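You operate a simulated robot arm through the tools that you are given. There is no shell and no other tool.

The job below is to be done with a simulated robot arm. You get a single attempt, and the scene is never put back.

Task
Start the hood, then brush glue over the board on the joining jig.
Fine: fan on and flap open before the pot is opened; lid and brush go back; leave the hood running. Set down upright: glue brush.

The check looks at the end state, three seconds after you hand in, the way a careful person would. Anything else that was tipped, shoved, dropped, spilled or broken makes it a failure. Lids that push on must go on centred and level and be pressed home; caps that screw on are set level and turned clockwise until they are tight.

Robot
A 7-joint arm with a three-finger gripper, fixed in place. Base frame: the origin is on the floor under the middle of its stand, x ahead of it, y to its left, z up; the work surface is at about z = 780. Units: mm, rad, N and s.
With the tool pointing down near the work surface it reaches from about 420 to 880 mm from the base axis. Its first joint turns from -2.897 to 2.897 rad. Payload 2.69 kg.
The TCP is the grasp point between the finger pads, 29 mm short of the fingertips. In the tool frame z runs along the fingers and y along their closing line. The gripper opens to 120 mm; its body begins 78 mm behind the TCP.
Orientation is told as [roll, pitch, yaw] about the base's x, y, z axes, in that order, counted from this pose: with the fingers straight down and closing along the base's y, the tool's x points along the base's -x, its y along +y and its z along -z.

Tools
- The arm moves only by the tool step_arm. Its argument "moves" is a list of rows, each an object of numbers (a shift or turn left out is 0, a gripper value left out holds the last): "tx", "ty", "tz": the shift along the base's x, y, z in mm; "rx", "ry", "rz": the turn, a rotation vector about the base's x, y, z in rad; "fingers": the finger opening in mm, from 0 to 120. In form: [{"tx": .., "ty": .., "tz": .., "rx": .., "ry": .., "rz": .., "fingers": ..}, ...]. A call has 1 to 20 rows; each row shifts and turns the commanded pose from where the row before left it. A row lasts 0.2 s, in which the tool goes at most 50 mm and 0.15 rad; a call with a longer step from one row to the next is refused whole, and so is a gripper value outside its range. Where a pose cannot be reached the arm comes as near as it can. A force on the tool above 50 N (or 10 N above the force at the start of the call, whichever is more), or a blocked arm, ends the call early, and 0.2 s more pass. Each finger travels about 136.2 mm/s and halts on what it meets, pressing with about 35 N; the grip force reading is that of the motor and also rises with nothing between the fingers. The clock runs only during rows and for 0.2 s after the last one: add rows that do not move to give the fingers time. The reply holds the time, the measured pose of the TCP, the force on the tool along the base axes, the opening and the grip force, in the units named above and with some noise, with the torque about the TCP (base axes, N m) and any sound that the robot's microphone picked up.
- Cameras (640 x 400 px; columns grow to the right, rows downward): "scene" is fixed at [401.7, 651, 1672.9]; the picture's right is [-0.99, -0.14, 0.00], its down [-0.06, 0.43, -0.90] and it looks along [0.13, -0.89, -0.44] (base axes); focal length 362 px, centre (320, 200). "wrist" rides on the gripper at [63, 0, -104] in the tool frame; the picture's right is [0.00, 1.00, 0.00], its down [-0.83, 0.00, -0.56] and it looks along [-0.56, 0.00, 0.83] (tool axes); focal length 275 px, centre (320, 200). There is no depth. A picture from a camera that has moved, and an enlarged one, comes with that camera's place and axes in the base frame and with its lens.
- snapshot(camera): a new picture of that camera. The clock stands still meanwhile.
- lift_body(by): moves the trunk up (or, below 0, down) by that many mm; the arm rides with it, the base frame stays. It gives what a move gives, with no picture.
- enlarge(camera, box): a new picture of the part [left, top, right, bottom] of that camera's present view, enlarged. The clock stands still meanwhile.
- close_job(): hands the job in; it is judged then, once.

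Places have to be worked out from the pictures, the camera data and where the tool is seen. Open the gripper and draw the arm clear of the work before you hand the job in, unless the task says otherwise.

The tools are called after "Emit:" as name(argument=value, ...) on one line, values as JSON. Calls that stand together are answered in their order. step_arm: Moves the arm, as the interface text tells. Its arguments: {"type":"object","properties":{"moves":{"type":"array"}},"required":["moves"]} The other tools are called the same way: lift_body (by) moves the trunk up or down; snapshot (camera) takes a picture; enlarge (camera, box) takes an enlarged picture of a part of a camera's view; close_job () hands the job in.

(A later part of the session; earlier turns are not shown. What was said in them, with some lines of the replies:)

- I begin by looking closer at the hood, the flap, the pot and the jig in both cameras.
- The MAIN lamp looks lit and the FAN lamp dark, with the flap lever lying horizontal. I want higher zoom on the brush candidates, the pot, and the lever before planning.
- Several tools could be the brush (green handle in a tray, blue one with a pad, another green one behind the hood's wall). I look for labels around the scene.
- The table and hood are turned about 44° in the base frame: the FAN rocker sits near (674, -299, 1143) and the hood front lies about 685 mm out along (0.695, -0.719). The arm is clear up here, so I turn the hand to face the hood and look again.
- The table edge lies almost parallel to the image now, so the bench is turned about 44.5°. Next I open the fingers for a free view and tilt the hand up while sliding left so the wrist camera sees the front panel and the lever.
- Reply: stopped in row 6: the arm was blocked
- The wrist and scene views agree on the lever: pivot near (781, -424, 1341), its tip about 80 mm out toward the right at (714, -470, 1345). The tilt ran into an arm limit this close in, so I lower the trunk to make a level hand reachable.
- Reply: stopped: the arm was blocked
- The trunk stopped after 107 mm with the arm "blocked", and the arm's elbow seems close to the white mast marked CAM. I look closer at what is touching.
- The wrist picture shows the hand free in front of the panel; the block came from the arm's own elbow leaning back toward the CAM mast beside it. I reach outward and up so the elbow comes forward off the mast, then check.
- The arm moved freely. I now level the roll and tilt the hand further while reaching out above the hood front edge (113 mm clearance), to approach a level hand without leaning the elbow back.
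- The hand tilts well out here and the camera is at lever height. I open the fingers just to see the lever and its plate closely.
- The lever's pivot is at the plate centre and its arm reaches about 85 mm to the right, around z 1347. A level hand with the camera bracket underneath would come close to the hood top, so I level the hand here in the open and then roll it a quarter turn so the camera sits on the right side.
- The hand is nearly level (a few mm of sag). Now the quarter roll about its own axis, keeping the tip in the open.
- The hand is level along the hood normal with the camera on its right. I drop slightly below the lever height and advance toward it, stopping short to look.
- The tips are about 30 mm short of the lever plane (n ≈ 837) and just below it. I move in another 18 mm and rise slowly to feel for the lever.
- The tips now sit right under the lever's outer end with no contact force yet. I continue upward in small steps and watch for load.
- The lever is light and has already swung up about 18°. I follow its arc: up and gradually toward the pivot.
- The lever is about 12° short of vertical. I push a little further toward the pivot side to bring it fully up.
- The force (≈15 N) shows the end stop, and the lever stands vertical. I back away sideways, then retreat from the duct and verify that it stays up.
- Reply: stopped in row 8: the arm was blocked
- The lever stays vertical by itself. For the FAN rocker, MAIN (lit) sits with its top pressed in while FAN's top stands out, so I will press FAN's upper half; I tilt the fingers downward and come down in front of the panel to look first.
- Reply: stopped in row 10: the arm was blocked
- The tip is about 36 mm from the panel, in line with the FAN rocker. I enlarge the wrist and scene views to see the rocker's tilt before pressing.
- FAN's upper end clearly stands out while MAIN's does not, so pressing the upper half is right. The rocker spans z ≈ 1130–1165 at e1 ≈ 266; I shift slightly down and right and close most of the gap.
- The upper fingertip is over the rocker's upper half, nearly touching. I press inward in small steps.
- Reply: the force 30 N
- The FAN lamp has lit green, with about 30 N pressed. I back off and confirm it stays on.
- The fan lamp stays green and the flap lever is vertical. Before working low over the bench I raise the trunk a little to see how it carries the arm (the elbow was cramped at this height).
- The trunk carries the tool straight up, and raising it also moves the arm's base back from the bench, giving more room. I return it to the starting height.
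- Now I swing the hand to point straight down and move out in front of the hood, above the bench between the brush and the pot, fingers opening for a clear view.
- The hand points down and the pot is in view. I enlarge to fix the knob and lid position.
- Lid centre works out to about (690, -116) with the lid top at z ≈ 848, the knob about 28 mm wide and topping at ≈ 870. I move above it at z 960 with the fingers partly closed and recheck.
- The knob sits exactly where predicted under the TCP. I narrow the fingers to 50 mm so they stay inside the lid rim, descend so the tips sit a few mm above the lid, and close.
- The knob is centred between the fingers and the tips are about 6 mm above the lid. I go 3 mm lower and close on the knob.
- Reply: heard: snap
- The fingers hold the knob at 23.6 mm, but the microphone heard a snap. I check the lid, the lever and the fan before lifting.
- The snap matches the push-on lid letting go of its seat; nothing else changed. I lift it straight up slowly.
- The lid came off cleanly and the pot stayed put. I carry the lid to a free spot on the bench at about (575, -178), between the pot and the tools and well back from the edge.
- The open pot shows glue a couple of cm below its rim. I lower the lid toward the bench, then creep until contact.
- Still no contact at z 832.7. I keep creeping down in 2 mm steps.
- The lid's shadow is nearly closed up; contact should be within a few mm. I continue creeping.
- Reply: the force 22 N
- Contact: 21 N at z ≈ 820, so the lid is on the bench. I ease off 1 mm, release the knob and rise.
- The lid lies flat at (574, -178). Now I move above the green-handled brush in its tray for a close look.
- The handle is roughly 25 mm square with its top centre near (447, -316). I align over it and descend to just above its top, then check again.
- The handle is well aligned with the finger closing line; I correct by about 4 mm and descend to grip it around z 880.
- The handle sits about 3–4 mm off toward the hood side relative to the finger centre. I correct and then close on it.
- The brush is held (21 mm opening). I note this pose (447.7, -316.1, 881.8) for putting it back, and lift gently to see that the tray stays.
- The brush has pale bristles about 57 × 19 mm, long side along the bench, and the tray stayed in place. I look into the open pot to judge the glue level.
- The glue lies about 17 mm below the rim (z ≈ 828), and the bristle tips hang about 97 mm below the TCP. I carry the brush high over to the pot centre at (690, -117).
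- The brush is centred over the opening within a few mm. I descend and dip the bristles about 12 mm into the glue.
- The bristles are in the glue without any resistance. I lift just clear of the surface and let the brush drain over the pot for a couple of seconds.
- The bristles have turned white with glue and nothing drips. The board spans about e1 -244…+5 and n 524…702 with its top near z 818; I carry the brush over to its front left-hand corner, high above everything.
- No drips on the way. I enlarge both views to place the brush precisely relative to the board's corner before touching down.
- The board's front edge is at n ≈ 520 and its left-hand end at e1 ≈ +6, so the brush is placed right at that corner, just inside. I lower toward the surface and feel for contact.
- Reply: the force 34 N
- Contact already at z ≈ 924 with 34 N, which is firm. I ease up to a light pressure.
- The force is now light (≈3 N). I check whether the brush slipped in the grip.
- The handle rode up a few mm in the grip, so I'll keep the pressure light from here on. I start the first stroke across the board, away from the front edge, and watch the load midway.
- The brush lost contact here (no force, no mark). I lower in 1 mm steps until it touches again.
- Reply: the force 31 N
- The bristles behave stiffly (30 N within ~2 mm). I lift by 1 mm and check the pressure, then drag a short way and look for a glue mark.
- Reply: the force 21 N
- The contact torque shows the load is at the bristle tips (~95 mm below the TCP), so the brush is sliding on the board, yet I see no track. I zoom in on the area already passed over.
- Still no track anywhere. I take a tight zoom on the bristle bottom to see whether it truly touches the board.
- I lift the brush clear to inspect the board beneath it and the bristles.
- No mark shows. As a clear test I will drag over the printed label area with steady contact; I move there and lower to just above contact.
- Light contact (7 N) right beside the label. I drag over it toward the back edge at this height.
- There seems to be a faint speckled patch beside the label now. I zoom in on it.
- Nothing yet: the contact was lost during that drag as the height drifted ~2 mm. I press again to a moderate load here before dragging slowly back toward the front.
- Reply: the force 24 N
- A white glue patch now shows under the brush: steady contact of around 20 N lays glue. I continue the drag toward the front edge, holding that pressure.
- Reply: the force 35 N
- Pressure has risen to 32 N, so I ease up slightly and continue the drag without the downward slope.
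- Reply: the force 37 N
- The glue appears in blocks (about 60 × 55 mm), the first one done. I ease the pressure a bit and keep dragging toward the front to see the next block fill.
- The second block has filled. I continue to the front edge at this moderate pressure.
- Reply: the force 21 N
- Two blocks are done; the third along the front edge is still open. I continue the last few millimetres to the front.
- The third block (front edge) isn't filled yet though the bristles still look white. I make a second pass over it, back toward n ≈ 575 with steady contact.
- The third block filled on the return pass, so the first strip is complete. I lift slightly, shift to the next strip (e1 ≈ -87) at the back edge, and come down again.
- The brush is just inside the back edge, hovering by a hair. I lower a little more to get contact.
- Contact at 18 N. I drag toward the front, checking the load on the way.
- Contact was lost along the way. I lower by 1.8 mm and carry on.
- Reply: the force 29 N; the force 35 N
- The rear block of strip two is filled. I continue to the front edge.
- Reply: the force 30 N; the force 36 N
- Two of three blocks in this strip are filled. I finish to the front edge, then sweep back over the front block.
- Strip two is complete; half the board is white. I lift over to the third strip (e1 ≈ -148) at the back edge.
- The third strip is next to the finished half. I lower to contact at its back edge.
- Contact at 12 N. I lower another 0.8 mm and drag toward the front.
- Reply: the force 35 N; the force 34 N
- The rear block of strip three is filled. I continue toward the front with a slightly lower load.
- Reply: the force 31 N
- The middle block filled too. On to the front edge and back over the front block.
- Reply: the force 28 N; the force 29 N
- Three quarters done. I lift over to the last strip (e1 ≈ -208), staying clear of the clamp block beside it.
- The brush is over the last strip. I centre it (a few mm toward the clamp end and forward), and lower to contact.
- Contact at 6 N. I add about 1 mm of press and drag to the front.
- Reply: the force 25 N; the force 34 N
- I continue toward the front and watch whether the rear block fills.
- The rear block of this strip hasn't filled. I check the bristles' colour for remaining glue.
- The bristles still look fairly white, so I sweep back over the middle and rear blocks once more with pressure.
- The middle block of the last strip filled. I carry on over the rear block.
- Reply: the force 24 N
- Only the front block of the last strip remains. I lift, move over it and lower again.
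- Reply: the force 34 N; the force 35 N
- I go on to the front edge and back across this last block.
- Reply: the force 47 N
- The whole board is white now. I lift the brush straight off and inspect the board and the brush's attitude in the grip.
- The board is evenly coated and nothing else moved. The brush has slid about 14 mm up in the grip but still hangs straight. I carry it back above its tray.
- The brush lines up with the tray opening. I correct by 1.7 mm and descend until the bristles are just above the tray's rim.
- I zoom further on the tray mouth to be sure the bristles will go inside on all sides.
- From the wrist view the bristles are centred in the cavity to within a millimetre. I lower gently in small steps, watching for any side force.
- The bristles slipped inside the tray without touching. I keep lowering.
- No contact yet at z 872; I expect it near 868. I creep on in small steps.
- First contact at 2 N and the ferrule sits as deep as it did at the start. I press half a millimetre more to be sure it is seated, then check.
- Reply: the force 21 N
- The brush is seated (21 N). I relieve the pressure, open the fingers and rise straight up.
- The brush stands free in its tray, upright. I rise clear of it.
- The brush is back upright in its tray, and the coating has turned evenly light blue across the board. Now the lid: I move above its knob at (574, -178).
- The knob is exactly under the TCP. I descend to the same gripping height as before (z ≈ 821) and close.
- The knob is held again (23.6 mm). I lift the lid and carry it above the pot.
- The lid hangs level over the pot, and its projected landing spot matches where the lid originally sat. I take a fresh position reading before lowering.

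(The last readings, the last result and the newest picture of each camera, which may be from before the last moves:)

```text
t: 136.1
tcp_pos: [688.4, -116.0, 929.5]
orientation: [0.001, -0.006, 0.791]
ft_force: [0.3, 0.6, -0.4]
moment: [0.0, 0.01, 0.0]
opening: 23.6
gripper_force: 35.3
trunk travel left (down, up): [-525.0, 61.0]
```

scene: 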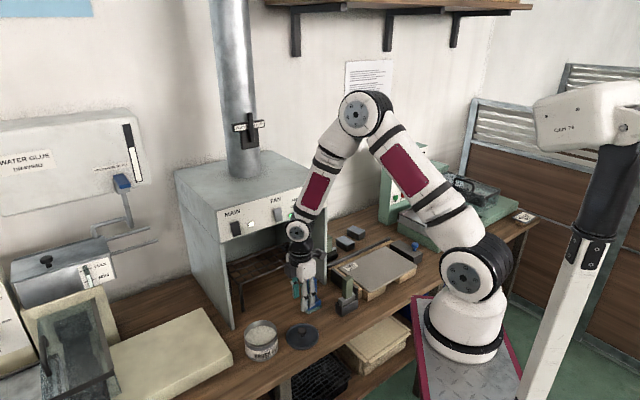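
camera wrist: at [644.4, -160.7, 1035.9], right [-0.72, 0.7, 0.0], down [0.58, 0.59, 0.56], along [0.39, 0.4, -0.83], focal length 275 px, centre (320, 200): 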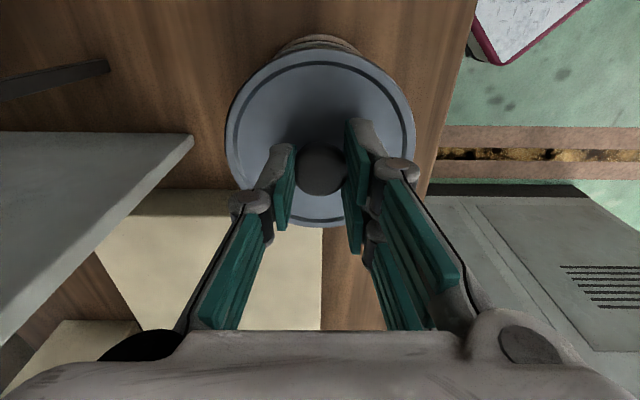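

The average is about 1.8 mm short toward the hood compared with the original lid position. I correct that and lower to just above the rim.

Emit:
step_arm(moves=[{"tx": 1.3, "ty": -1.3, "tz": -10}, {"tz": -15}, {"tz": -10}, {}])

Emit:
enlarge(camera="scene", box=[215, 290, 305, 370])

Emit:
enlarge(camera="wrist", box=[210, 20, 430, 240])

```text
t: 137.1
tcp_pos: [688.6, -118.4, 896.3]
orientation: [0.001, -0.004, 0.792]
ft_force: [0.7, -0.1, -0.1]
moment: [0.01, -0.01, -0.02]
opening: 23.8
gripper_force: 35.0
trunk travel left (down, up): [-525.0, 61.0]
```

```text
5.00 times, centred on (260, 330) of scene
camera zoom: at [401.7, 651.0, 1672.9], right [-0.99, -0.14, 0.0], down [-0.06, 0.43, -0.9], along [0.13, -0.89, -0.44], focal length 1809 px, centre (620, -450)
```

zoom: 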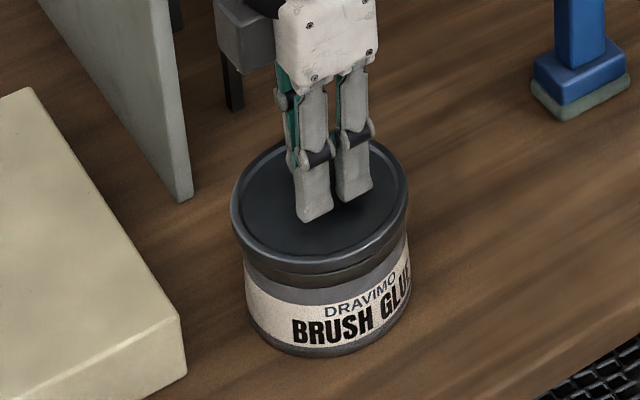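

```text
1.82 times, centred on (320, 130) of wrist
camera zoom: at [644.9, -162.8, 1001.3], right [-0.72, 0.7, 0.0], down [0.58, 0.59, 0.56], along [0.39, 0.4, -0.83], focal length 500 px, centre (320, 327)
```

zoom: 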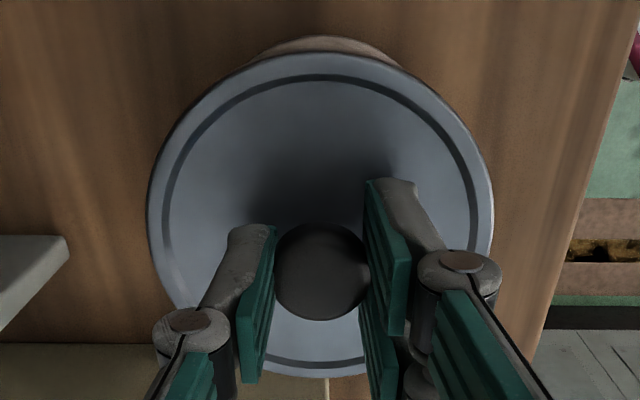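

Both views suggest the lid should shift about 1.5 mm to the right in the scene picture. I apply that and lower until it touches the rim.

Emit:
step_arm(moves=[{"tx": -1.5, "ty": -0.2}, {"tz": -3}, {"tz": -2}, {"tz": -2}, {}])

Emit:
enlarge(camera="scene", box=[215, 290, 305, 370])

```text
t: 138.3
tcp_pos: [686.6, -116.5, 887.0]
orientation: [0.0, -0.004, 0.792]
ft_force: [-3.3, 1.8, 9.8]
moment: [0.03, -0.35, 0.03]
opening: 24.3
gripper_force: 34.9
trunk travel left (down, up): [-525.0, 61.0]
```

```text
5.00 times, centred on (260, 330) of scene
camera zoom: at [401.7, 651.0, 1672.9], right [-0.99, -0.14, 0.0], down [-0.06, 0.43, -0.9], along [0.13, -0.89, -0.44], focal length 1809 px, centre (620, -450)
```

zoom: 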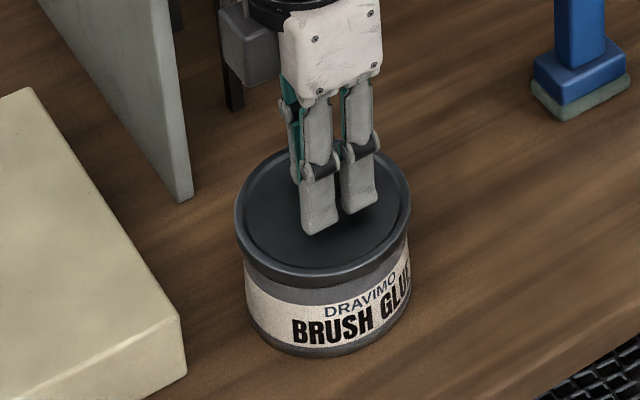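

The lid touches first on its +x side with about 10 N. I lift off slightly, shift 0.8 mm toward -x, and touch down again to compare.

Emit:
step_arm(moves=[{"tz": 2}, {"tx": -0.8}, {"tz": -1.5}, {"tz": -0.7}, {}])

```text
t: 139.5
tcp_pos: [686.0, -117.0, 887.6]
orientation: [0.0, -0.005, 0.794]
ft_force: [2.1, 2.1, 0.5]
moment: [0.09, -0.04, 0.05]
opening: 23.9
gripper_force: 34.4
trunk travel left (down, up): [-525.0, 61.0]
```

Now vertical load is nearly nil and there is only a slight side force along +e1, so the lid is engaging. I relax that by 0.5 mm and lower further.

Emit:
step_arm(moves=[{"tx": 0.4, "ty": 0.4}, {"tz": -1}, {}])

```text
t: 140.3
tcp_pos: [686.8, -116.8, 887.0]
orientation: [0.0, -0.005, 0.792]
ft_force: [1.0, 0.2, 9.7]
moment: [0.27, 0.21, 0.02]
opening: 23.6
gripper_force: 35.1
trunk travel left (down, up): [-525.0, 61.0]
```

Load is closer to the middle now (10 N). I press down further in small steps to push the lid home.

Emit:
step_arm(moves=[{"tz": -1}, {}])

Emit:
enlarge(camera="scene", box=[215, 290, 305, 370])

```text
t: 140.9
tcp_pos: [688.3, -116.2, 886.4]
orientation: [0.0, -0.003, 0.792]
ft_force: [2.0, -2.3, 9.7]
moment: [0.12, 0.08, 0.01]
opening: 23.4
gripper_force: 35.1
trunk travel left (down, up): [-525.0, 61.0]
```

```text
5.00 times, centred on (260, 330) of scene
camera zoom: at [401.7, 651.0, 1672.9], right [-0.99, -0.14, 0.0], down [-0.06, 0.43, -0.9], along [0.13, -0.89, -0.44], focal length 1809 px, centre (620, -450)
```

zoom: 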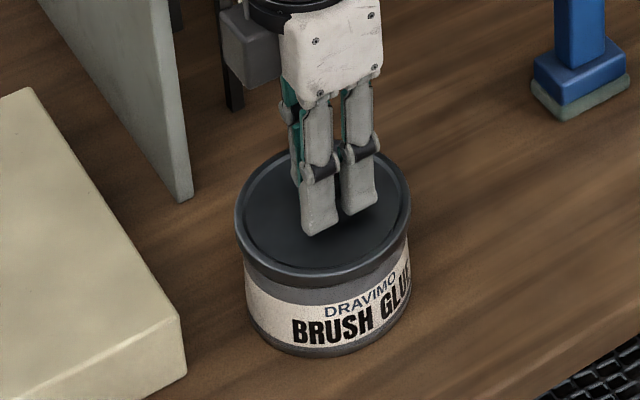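

Emit:
step_arm(moves=[{"tz": -1}, {"tz": -0.7}, {}])

```text
t: 141.7
tcp_pos: [687.8, -117.6, 883.8]
orientation: [-0.004, -0.008, 0.793]
ft_force: [9.5, -1.7, 12.1]
moment: [-0.23, 0.08, 0.09]
opening: 23.4
gripper_force: 35.0
trunk travel left (down, up): [-525.0, 61.0]
heard: snap
```

A snap: the lid has clicked home, at z ≈ 884. I look at it before letting go.

Emit:
enlarge(camera="scene", box=[225, 310, 295, 370])

Emit:
enlarge(camera="wrist", box=[210, 20, 430, 240])

```text
6.67 times, centred on (260, 340) of scene
camera zoom: at [401.7, 651.0, 1672.9], right [-0.99, -0.14, 0.0], down [-0.06, 0.43, -0.9], along [0.13, -0.89, -0.44], focal length 2412 px, centre (720, -733)
```

zoom: 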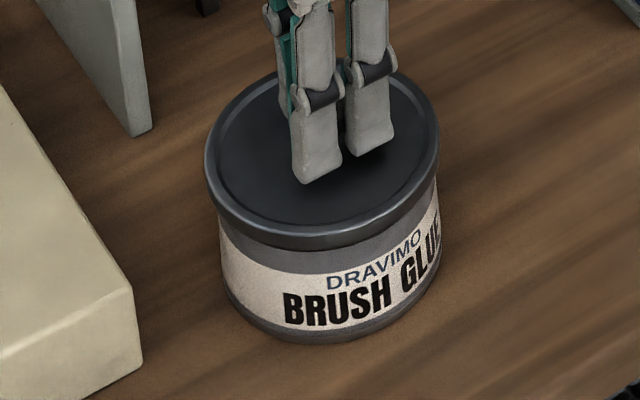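

```text
1.82 times, centred on (320, 130) of wrist
camera zoom: at [643.4, -162.4, 989.7], right [-0.72, 0.7, 0.0], down [0.58, 0.59, 0.56], along [0.39, 0.4, -0.83], focal length 500 px, centre (320, 327)
```

zoom: 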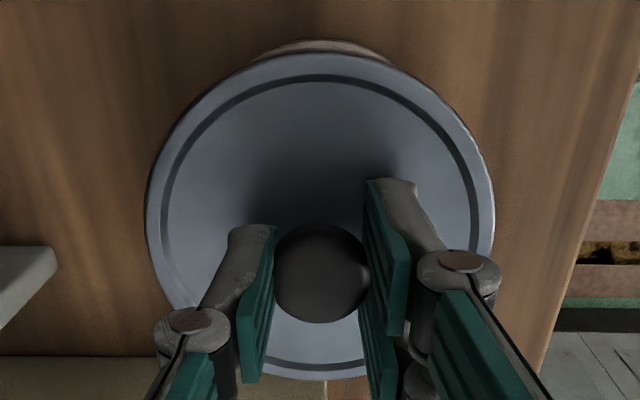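

The lid and pot look identical to the starting picture, level and centred. I relieve the residual side load, then open the fingers gently.

Emit:
step_arm(moves=[{"tx": 0.6, "tz": 0.2}, {}])

```text
t: 142.3
tcp_pos: [687.7, -116.1, 883.3]
orientation: [-0.001, -0.006, 0.794]
ft_force: [10.9, -2.0, 9.4]
moment: [0.0, -0.25, -0.04]
opening: 23.6
gripper_force: 35.2
trunk travel left (down, up): [-525.0, 61.0]
```

Emit:
step_arm(moves=[{"tx": 0.8}, {}])

```text
t: 142.9
tcp_pos: [686.7, -116.1, 884.9]
orientation: [0.0, -0.007, 0.792]
ft_force: [6.9, -3.3, 6.3]
moment: [0.01, -0.12, 0.0]
opening: 23.5
gripper_force: 34.7
trunk travel left (down, up): [-525.0, 61.0]
```

The side load is easing. One more small correction, then release.

Emit:
step_arm(moves=[{"tx": 0.8, "ty": -0.4}, {}])

```text
t: 143.5
tcp_pos: [688.3, -117.6, 884.2]
orientation: [0.001, -0.004, 0.792]
ft_force: [0.9, -0.6, 4.7]
moment: [0.02, 0.01, 0.05]
opening: 23.7
gripper_force: 34.6
trunk travel left (down, up): [-525.0, 61.0]
```

The loads are now near zero. I open the fingers slowly.

Emit:
step_arm(moves=[{"fingers": 27}, {"fingers": 35}, {"fingers": 50}, {}, {}])

Emit:
enlarge(camera="scene", box=[225, 310, 295, 370])

```text
t: 144.7
tcp_pos: [689.8, -117.4, 883.6]
orientation: [0.0, -0.006, 0.792]
ft_force: [0.2, -0.7, -0.5]
moment: [0.02, 0.0, 0.01]
opening: 49.8
gripper_force: 0.0
trunk travel left (down, up): [-525.0, 61.0]
```

```text
6.67 times, centred on (260, 340) of scene
camera zoom: at [401.7, 651.0, 1672.9], right [-0.99, -0.14, 0.0], down [-0.06, 0.43, -0.9], along [0.13, -0.89, -0.44], focal length 2412 px, centre (720, -733)
```

zoom: 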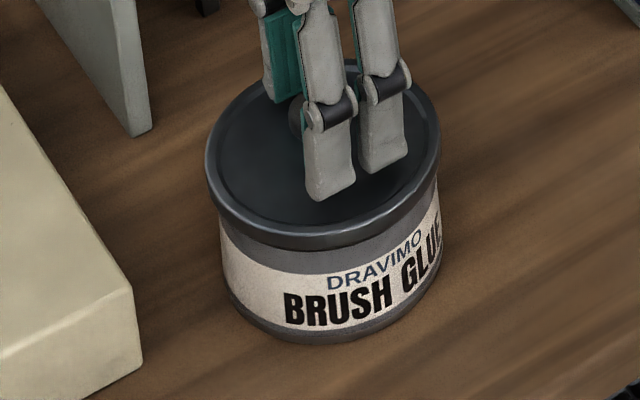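

Lid on and level. As a check that it is fully home, I will press lightly on top of the knob with closed fingers: first rise, then close.

Emit:
step_arm(moves=[{"tz": 12}, {"tz": 15}, {"fingers": 0}, {}, {}, {}])

Emit:
snapshot(camera="wrist")

```text
t: 146.1
tcp_pos: [688.4, -116.7, 911.9]
orientation: [-0.001, -0.005, 0.793]
ft_force: [0.0, 0.2, -0.5]
moment: [-0.02, 0.01, 0.02]
opening: 0.0
gripper_force: 29.2
trunk travel left (down, up): [-525.0, 61.0]
```

```text
taken
camera wrist: at [643.7, -161.7, 1016.7], right [-0.72, 0.7, 0.0], down [0.58, 0.59, 0.56], along [0.39, 0.4, -0.83], focal length 275 px, centre (320, 200)
```

wrist: 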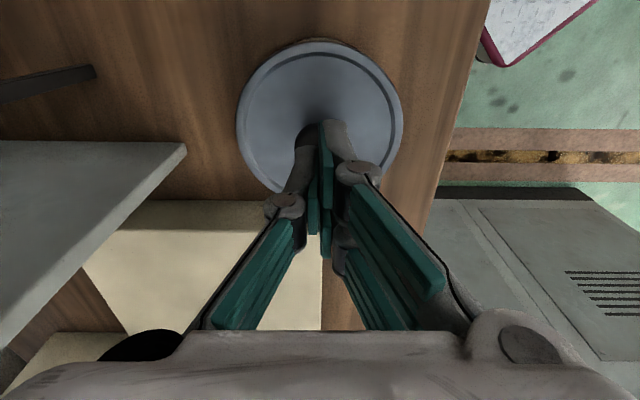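

The closed fingertips are over the knob. I lower onto it carefully.

Emit:
step_arm(moves=[{"tz": -6}, {"tz": -4}, {"tz": -2}, {}])

```text
t: 147.1
tcp_pos: [688.7, -118.5, 898.7]
orientation: [0.0, -0.005, 0.793]
ft_force: [0.3, -0.3, -0.5]
moment: [0.0, 0.02, 0.02]
opening: 0.0
gripper_force: 28.6
trunk travel left (down, up): [-525.0, 61.0]
```

Emit:
step_arm(moves=[{"tz": -1}, {"tz": -1}, {}])

```text
t: 147.9
tcp_pos: [689.9, -117.4, 897.9]
orientation: [-0.003, -0.005, 0.793]
ft_force: [-7.4, 1.3, 22.7]
moment: [0.06, 0.22, -0.05]
opening: 6.0
gripper_force: 28.3
trunk travel left (down, up): [-525.0, 61.0]
```

Pressed at 23 N without any give or further snap, so the lid is home. I rise straight up and away.

Emit:
step_arm(moves=[{"tz": 5}, {"tz": 20}, {"tz": 40}, {"tz": 45}, {"tz": 45}, {}])

Emit:
enlarge(camera="scene", box=[225, 310, 295, 370])

Emit:
snapshot(camera="scene")

Emit:
snapshot(camera="wrist")

```text
t: 149.3
tcp_pos: [691.5, -119.8, 1052.0]
orientation: [-0.001, -0.002, 0.793]
ft_force: [0.7, 0.2, 0.6]
moment: [-0.01, 0.02, 0.0]
opening: 0.0
gripper_force: 28.8
trunk travel left (down, up): [-525.0, 61.0]
```

```text
6.67 times, centred on (260, 340) of scene
camera zoom: at [401.7, 651.0, 1672.9], right [-0.99, -0.14, 0.0], down [-0.06, 0.43, -0.9], along [0.13, -0.89, -0.44], focal length 2412 px, centre (720, -733)
```

zoom: 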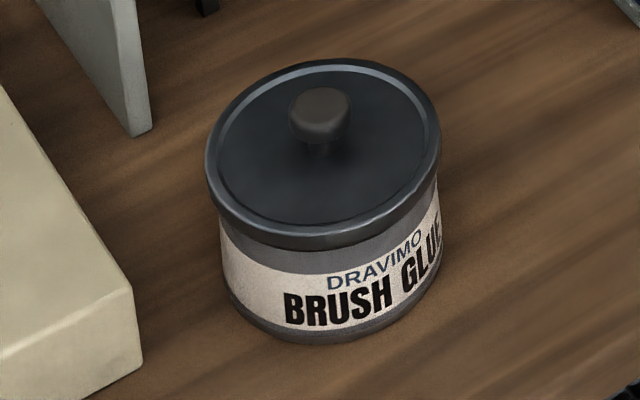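

```text
taken
```

scene: 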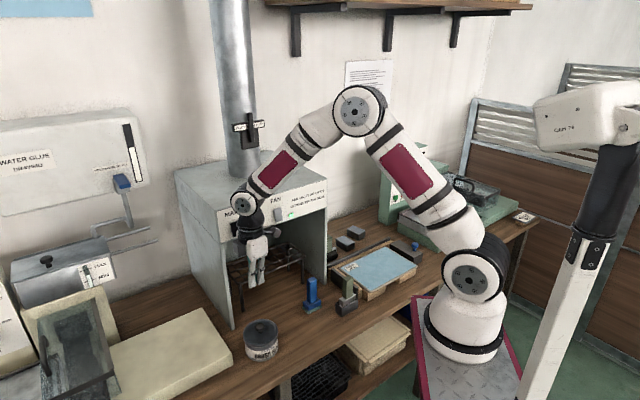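

```text
taken
camera wrist: at [645.6, -164.7, 1156.8], right [-0.72, 0.7, 0.0], down [0.58, 0.59, 0.56], along [0.39, 0.4, -0.83], focal length 275 px, centre (320, 200)
```

wrist: 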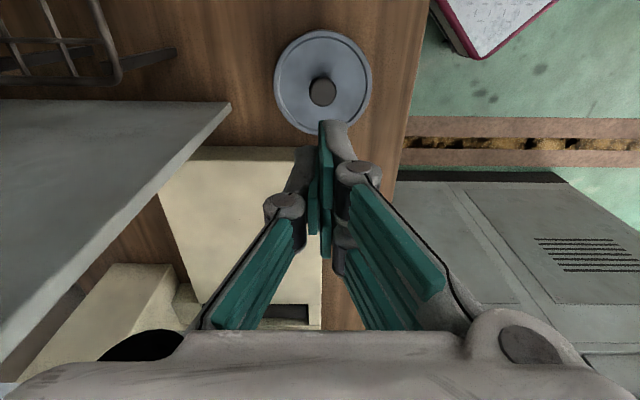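

The pot, lid and knob match the opening picture. I raise the arm away, open the gripper and take a last look at everything.

Emit:
step_arm(moves=[{"tz": 40}, {"tx": -15, "ty": 5, "tz": 40}, {"tx": -25, "ty": 5, "tz": 30}, {"tx": -30, "ty": 5, "tz": 30}, {"tx": -30, "ty": 0, "tz": 30}, {"tx": -30, "ty": -5, "tz": 30}, {"tx": -30, "ty": -10, "tz": 30}, {"tx": -25, "ty": -15, "tz": 30}, {"fingers": 120}, {}, {}, {}])

Emit:
snapshot(camera="scene")

Emit:
enlarge(camera="scene", box=[290, 210, 450, 320])

Emit:
enlarge(camera="scene", box=[200, 100, 340, 260])

Emit:
enlarge(camera="scene", box=[290, 260, 370, 320])

```text
t: 151.9
tcp_pos: [501.2, -132.4, 1309.4]
orientation: [-0.001, -0.005, 0.793]
ft_force: [-0.4, 0.5, 0.5]
moment: [0.0, 0.03, 0.04]
opening: 120.0
gripper_force: 0.0
trunk travel left (down, up): [-525.0, 61.0]
```

```text
taken
```

scene: 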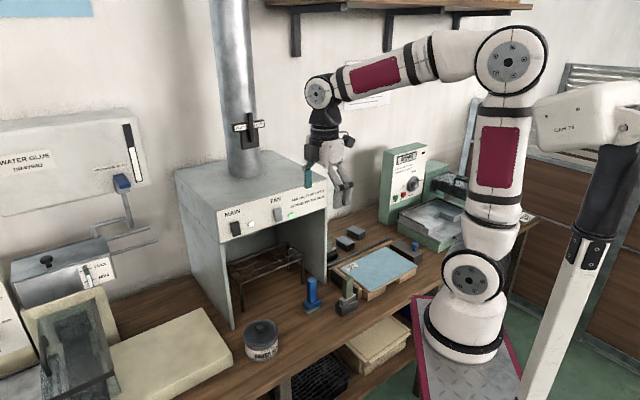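

```text
3.64 times, centred on (370, 265) of scene
camera zoom: at [401.7, 651.0, 1672.9], right [-0.99, -0.14, 0.0], down [-0.06, 0.43, -0.9], along [0.13, -0.89, -0.44], focal length 1315 px, centre (138, -36)
```

zoom: 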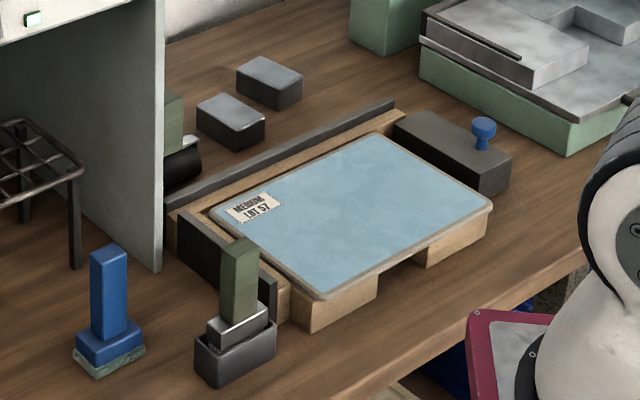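

```text
2.50 times, centred on (270, 180) of scene
camera zoom: at [401.7, 651.0, 1672.9], right [-0.99, -0.14, 0.0], down [-0.06, 0.43, -0.9], along [0.13, -0.89, -0.44], focal length 904 px, centre (445, 250)
```

zoom: 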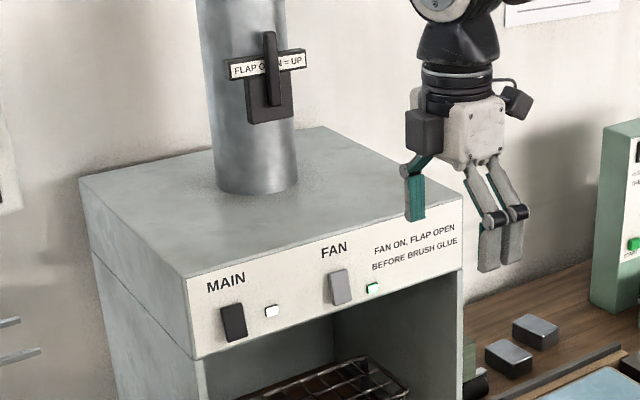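

```text
6.67 times, centred on (330, 290) of scene
camera zoom: at [401.7, 651.0, 1672.9], right [-0.99, -0.14, 0.0], down [-0.06, 0.43, -0.9], along [0.13, -0.89, -0.44], focal length 2412 px, centre (253, -400)
```

zoom: 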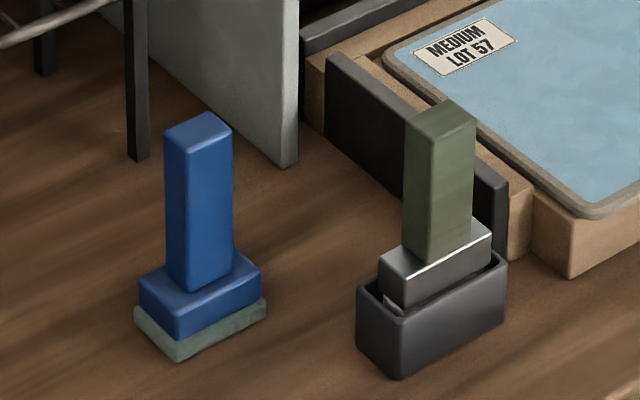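

Everything is in place: lever up, fan lamp green, brush upright in its tray, lid on, board fully coated. One last wrist view to check the bench for drips.

Emit:
snapshot(camera="wrist")

Emit:
enlarge(camera="scene", box=[225, 270, 365, 370])

```text
taken
camera wrist: at [457.4, -178.0, 1415.5], right [-0.72, 0.7, 0.0], down [0.58, 0.59, 0.56], along [0.39, 0.4, -0.83], focal length 275 px, centre (320, 200)
```

wrist: 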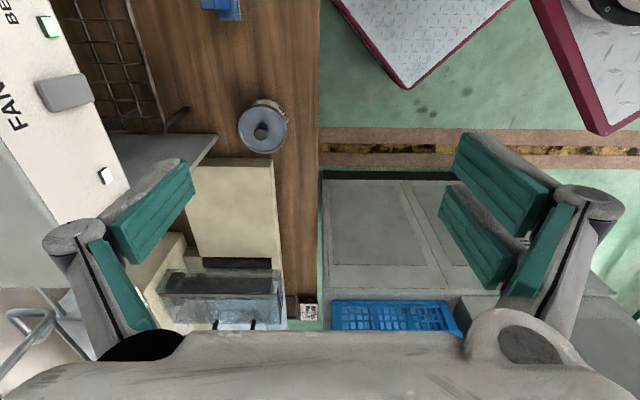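

```text
4.00 times, centred on (295, 320) of scene
camera zoom: at [401.7, 651.0, 1672.9], right [-0.99, -0.14, 0.0], down [-0.06, 0.43, -0.9], along [0.13, -0.89, -0.44], focal length 1447 px, centre (420, -280)
```

zoom: 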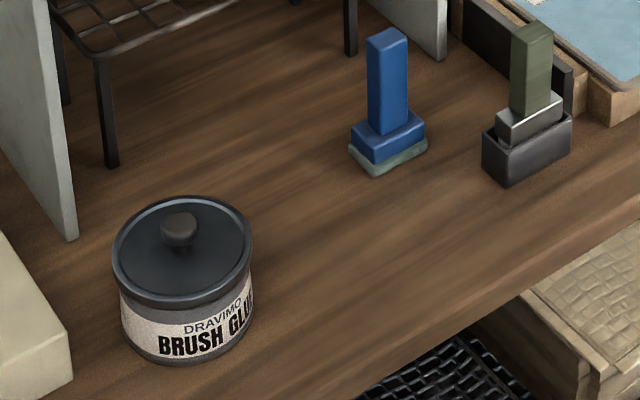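

The bench is clean with no drips, the hood is running with the flap open, and the gripper is open and clear of the work. I hand the job in.

Emit:
close_job()

```text
The job is handed in.
```

The board on the joining jig is fully coated with glue, and the hood is still running with its flap open. I handed the job in. No verdict came back, so what follows is from my last pictures.

- **Hood:** I swung the flap lever upright and pressed the FAN rocker before touching the pot. The FAN lamp went green and has stayed lit.
- **Glue:** The coat covered the whole board. It went on white and turned an even light blue while I was putting the brush back; I don't know what that change means.
- **Brush:** The green-handled glue brush is back upright in its tray, sitting as it did at the start. It slid about 14 mm up in the grip while brushing, which did not affect how it stands.
- **Lid:** The lid is centred and level on the pot. It snapped when I pressed it down, and a second press of about 23 N on the knob moved nothing.
- **Bench:** I saw no drips, and nothing else looks moved. The gripper is open and the arm is clear of the work.
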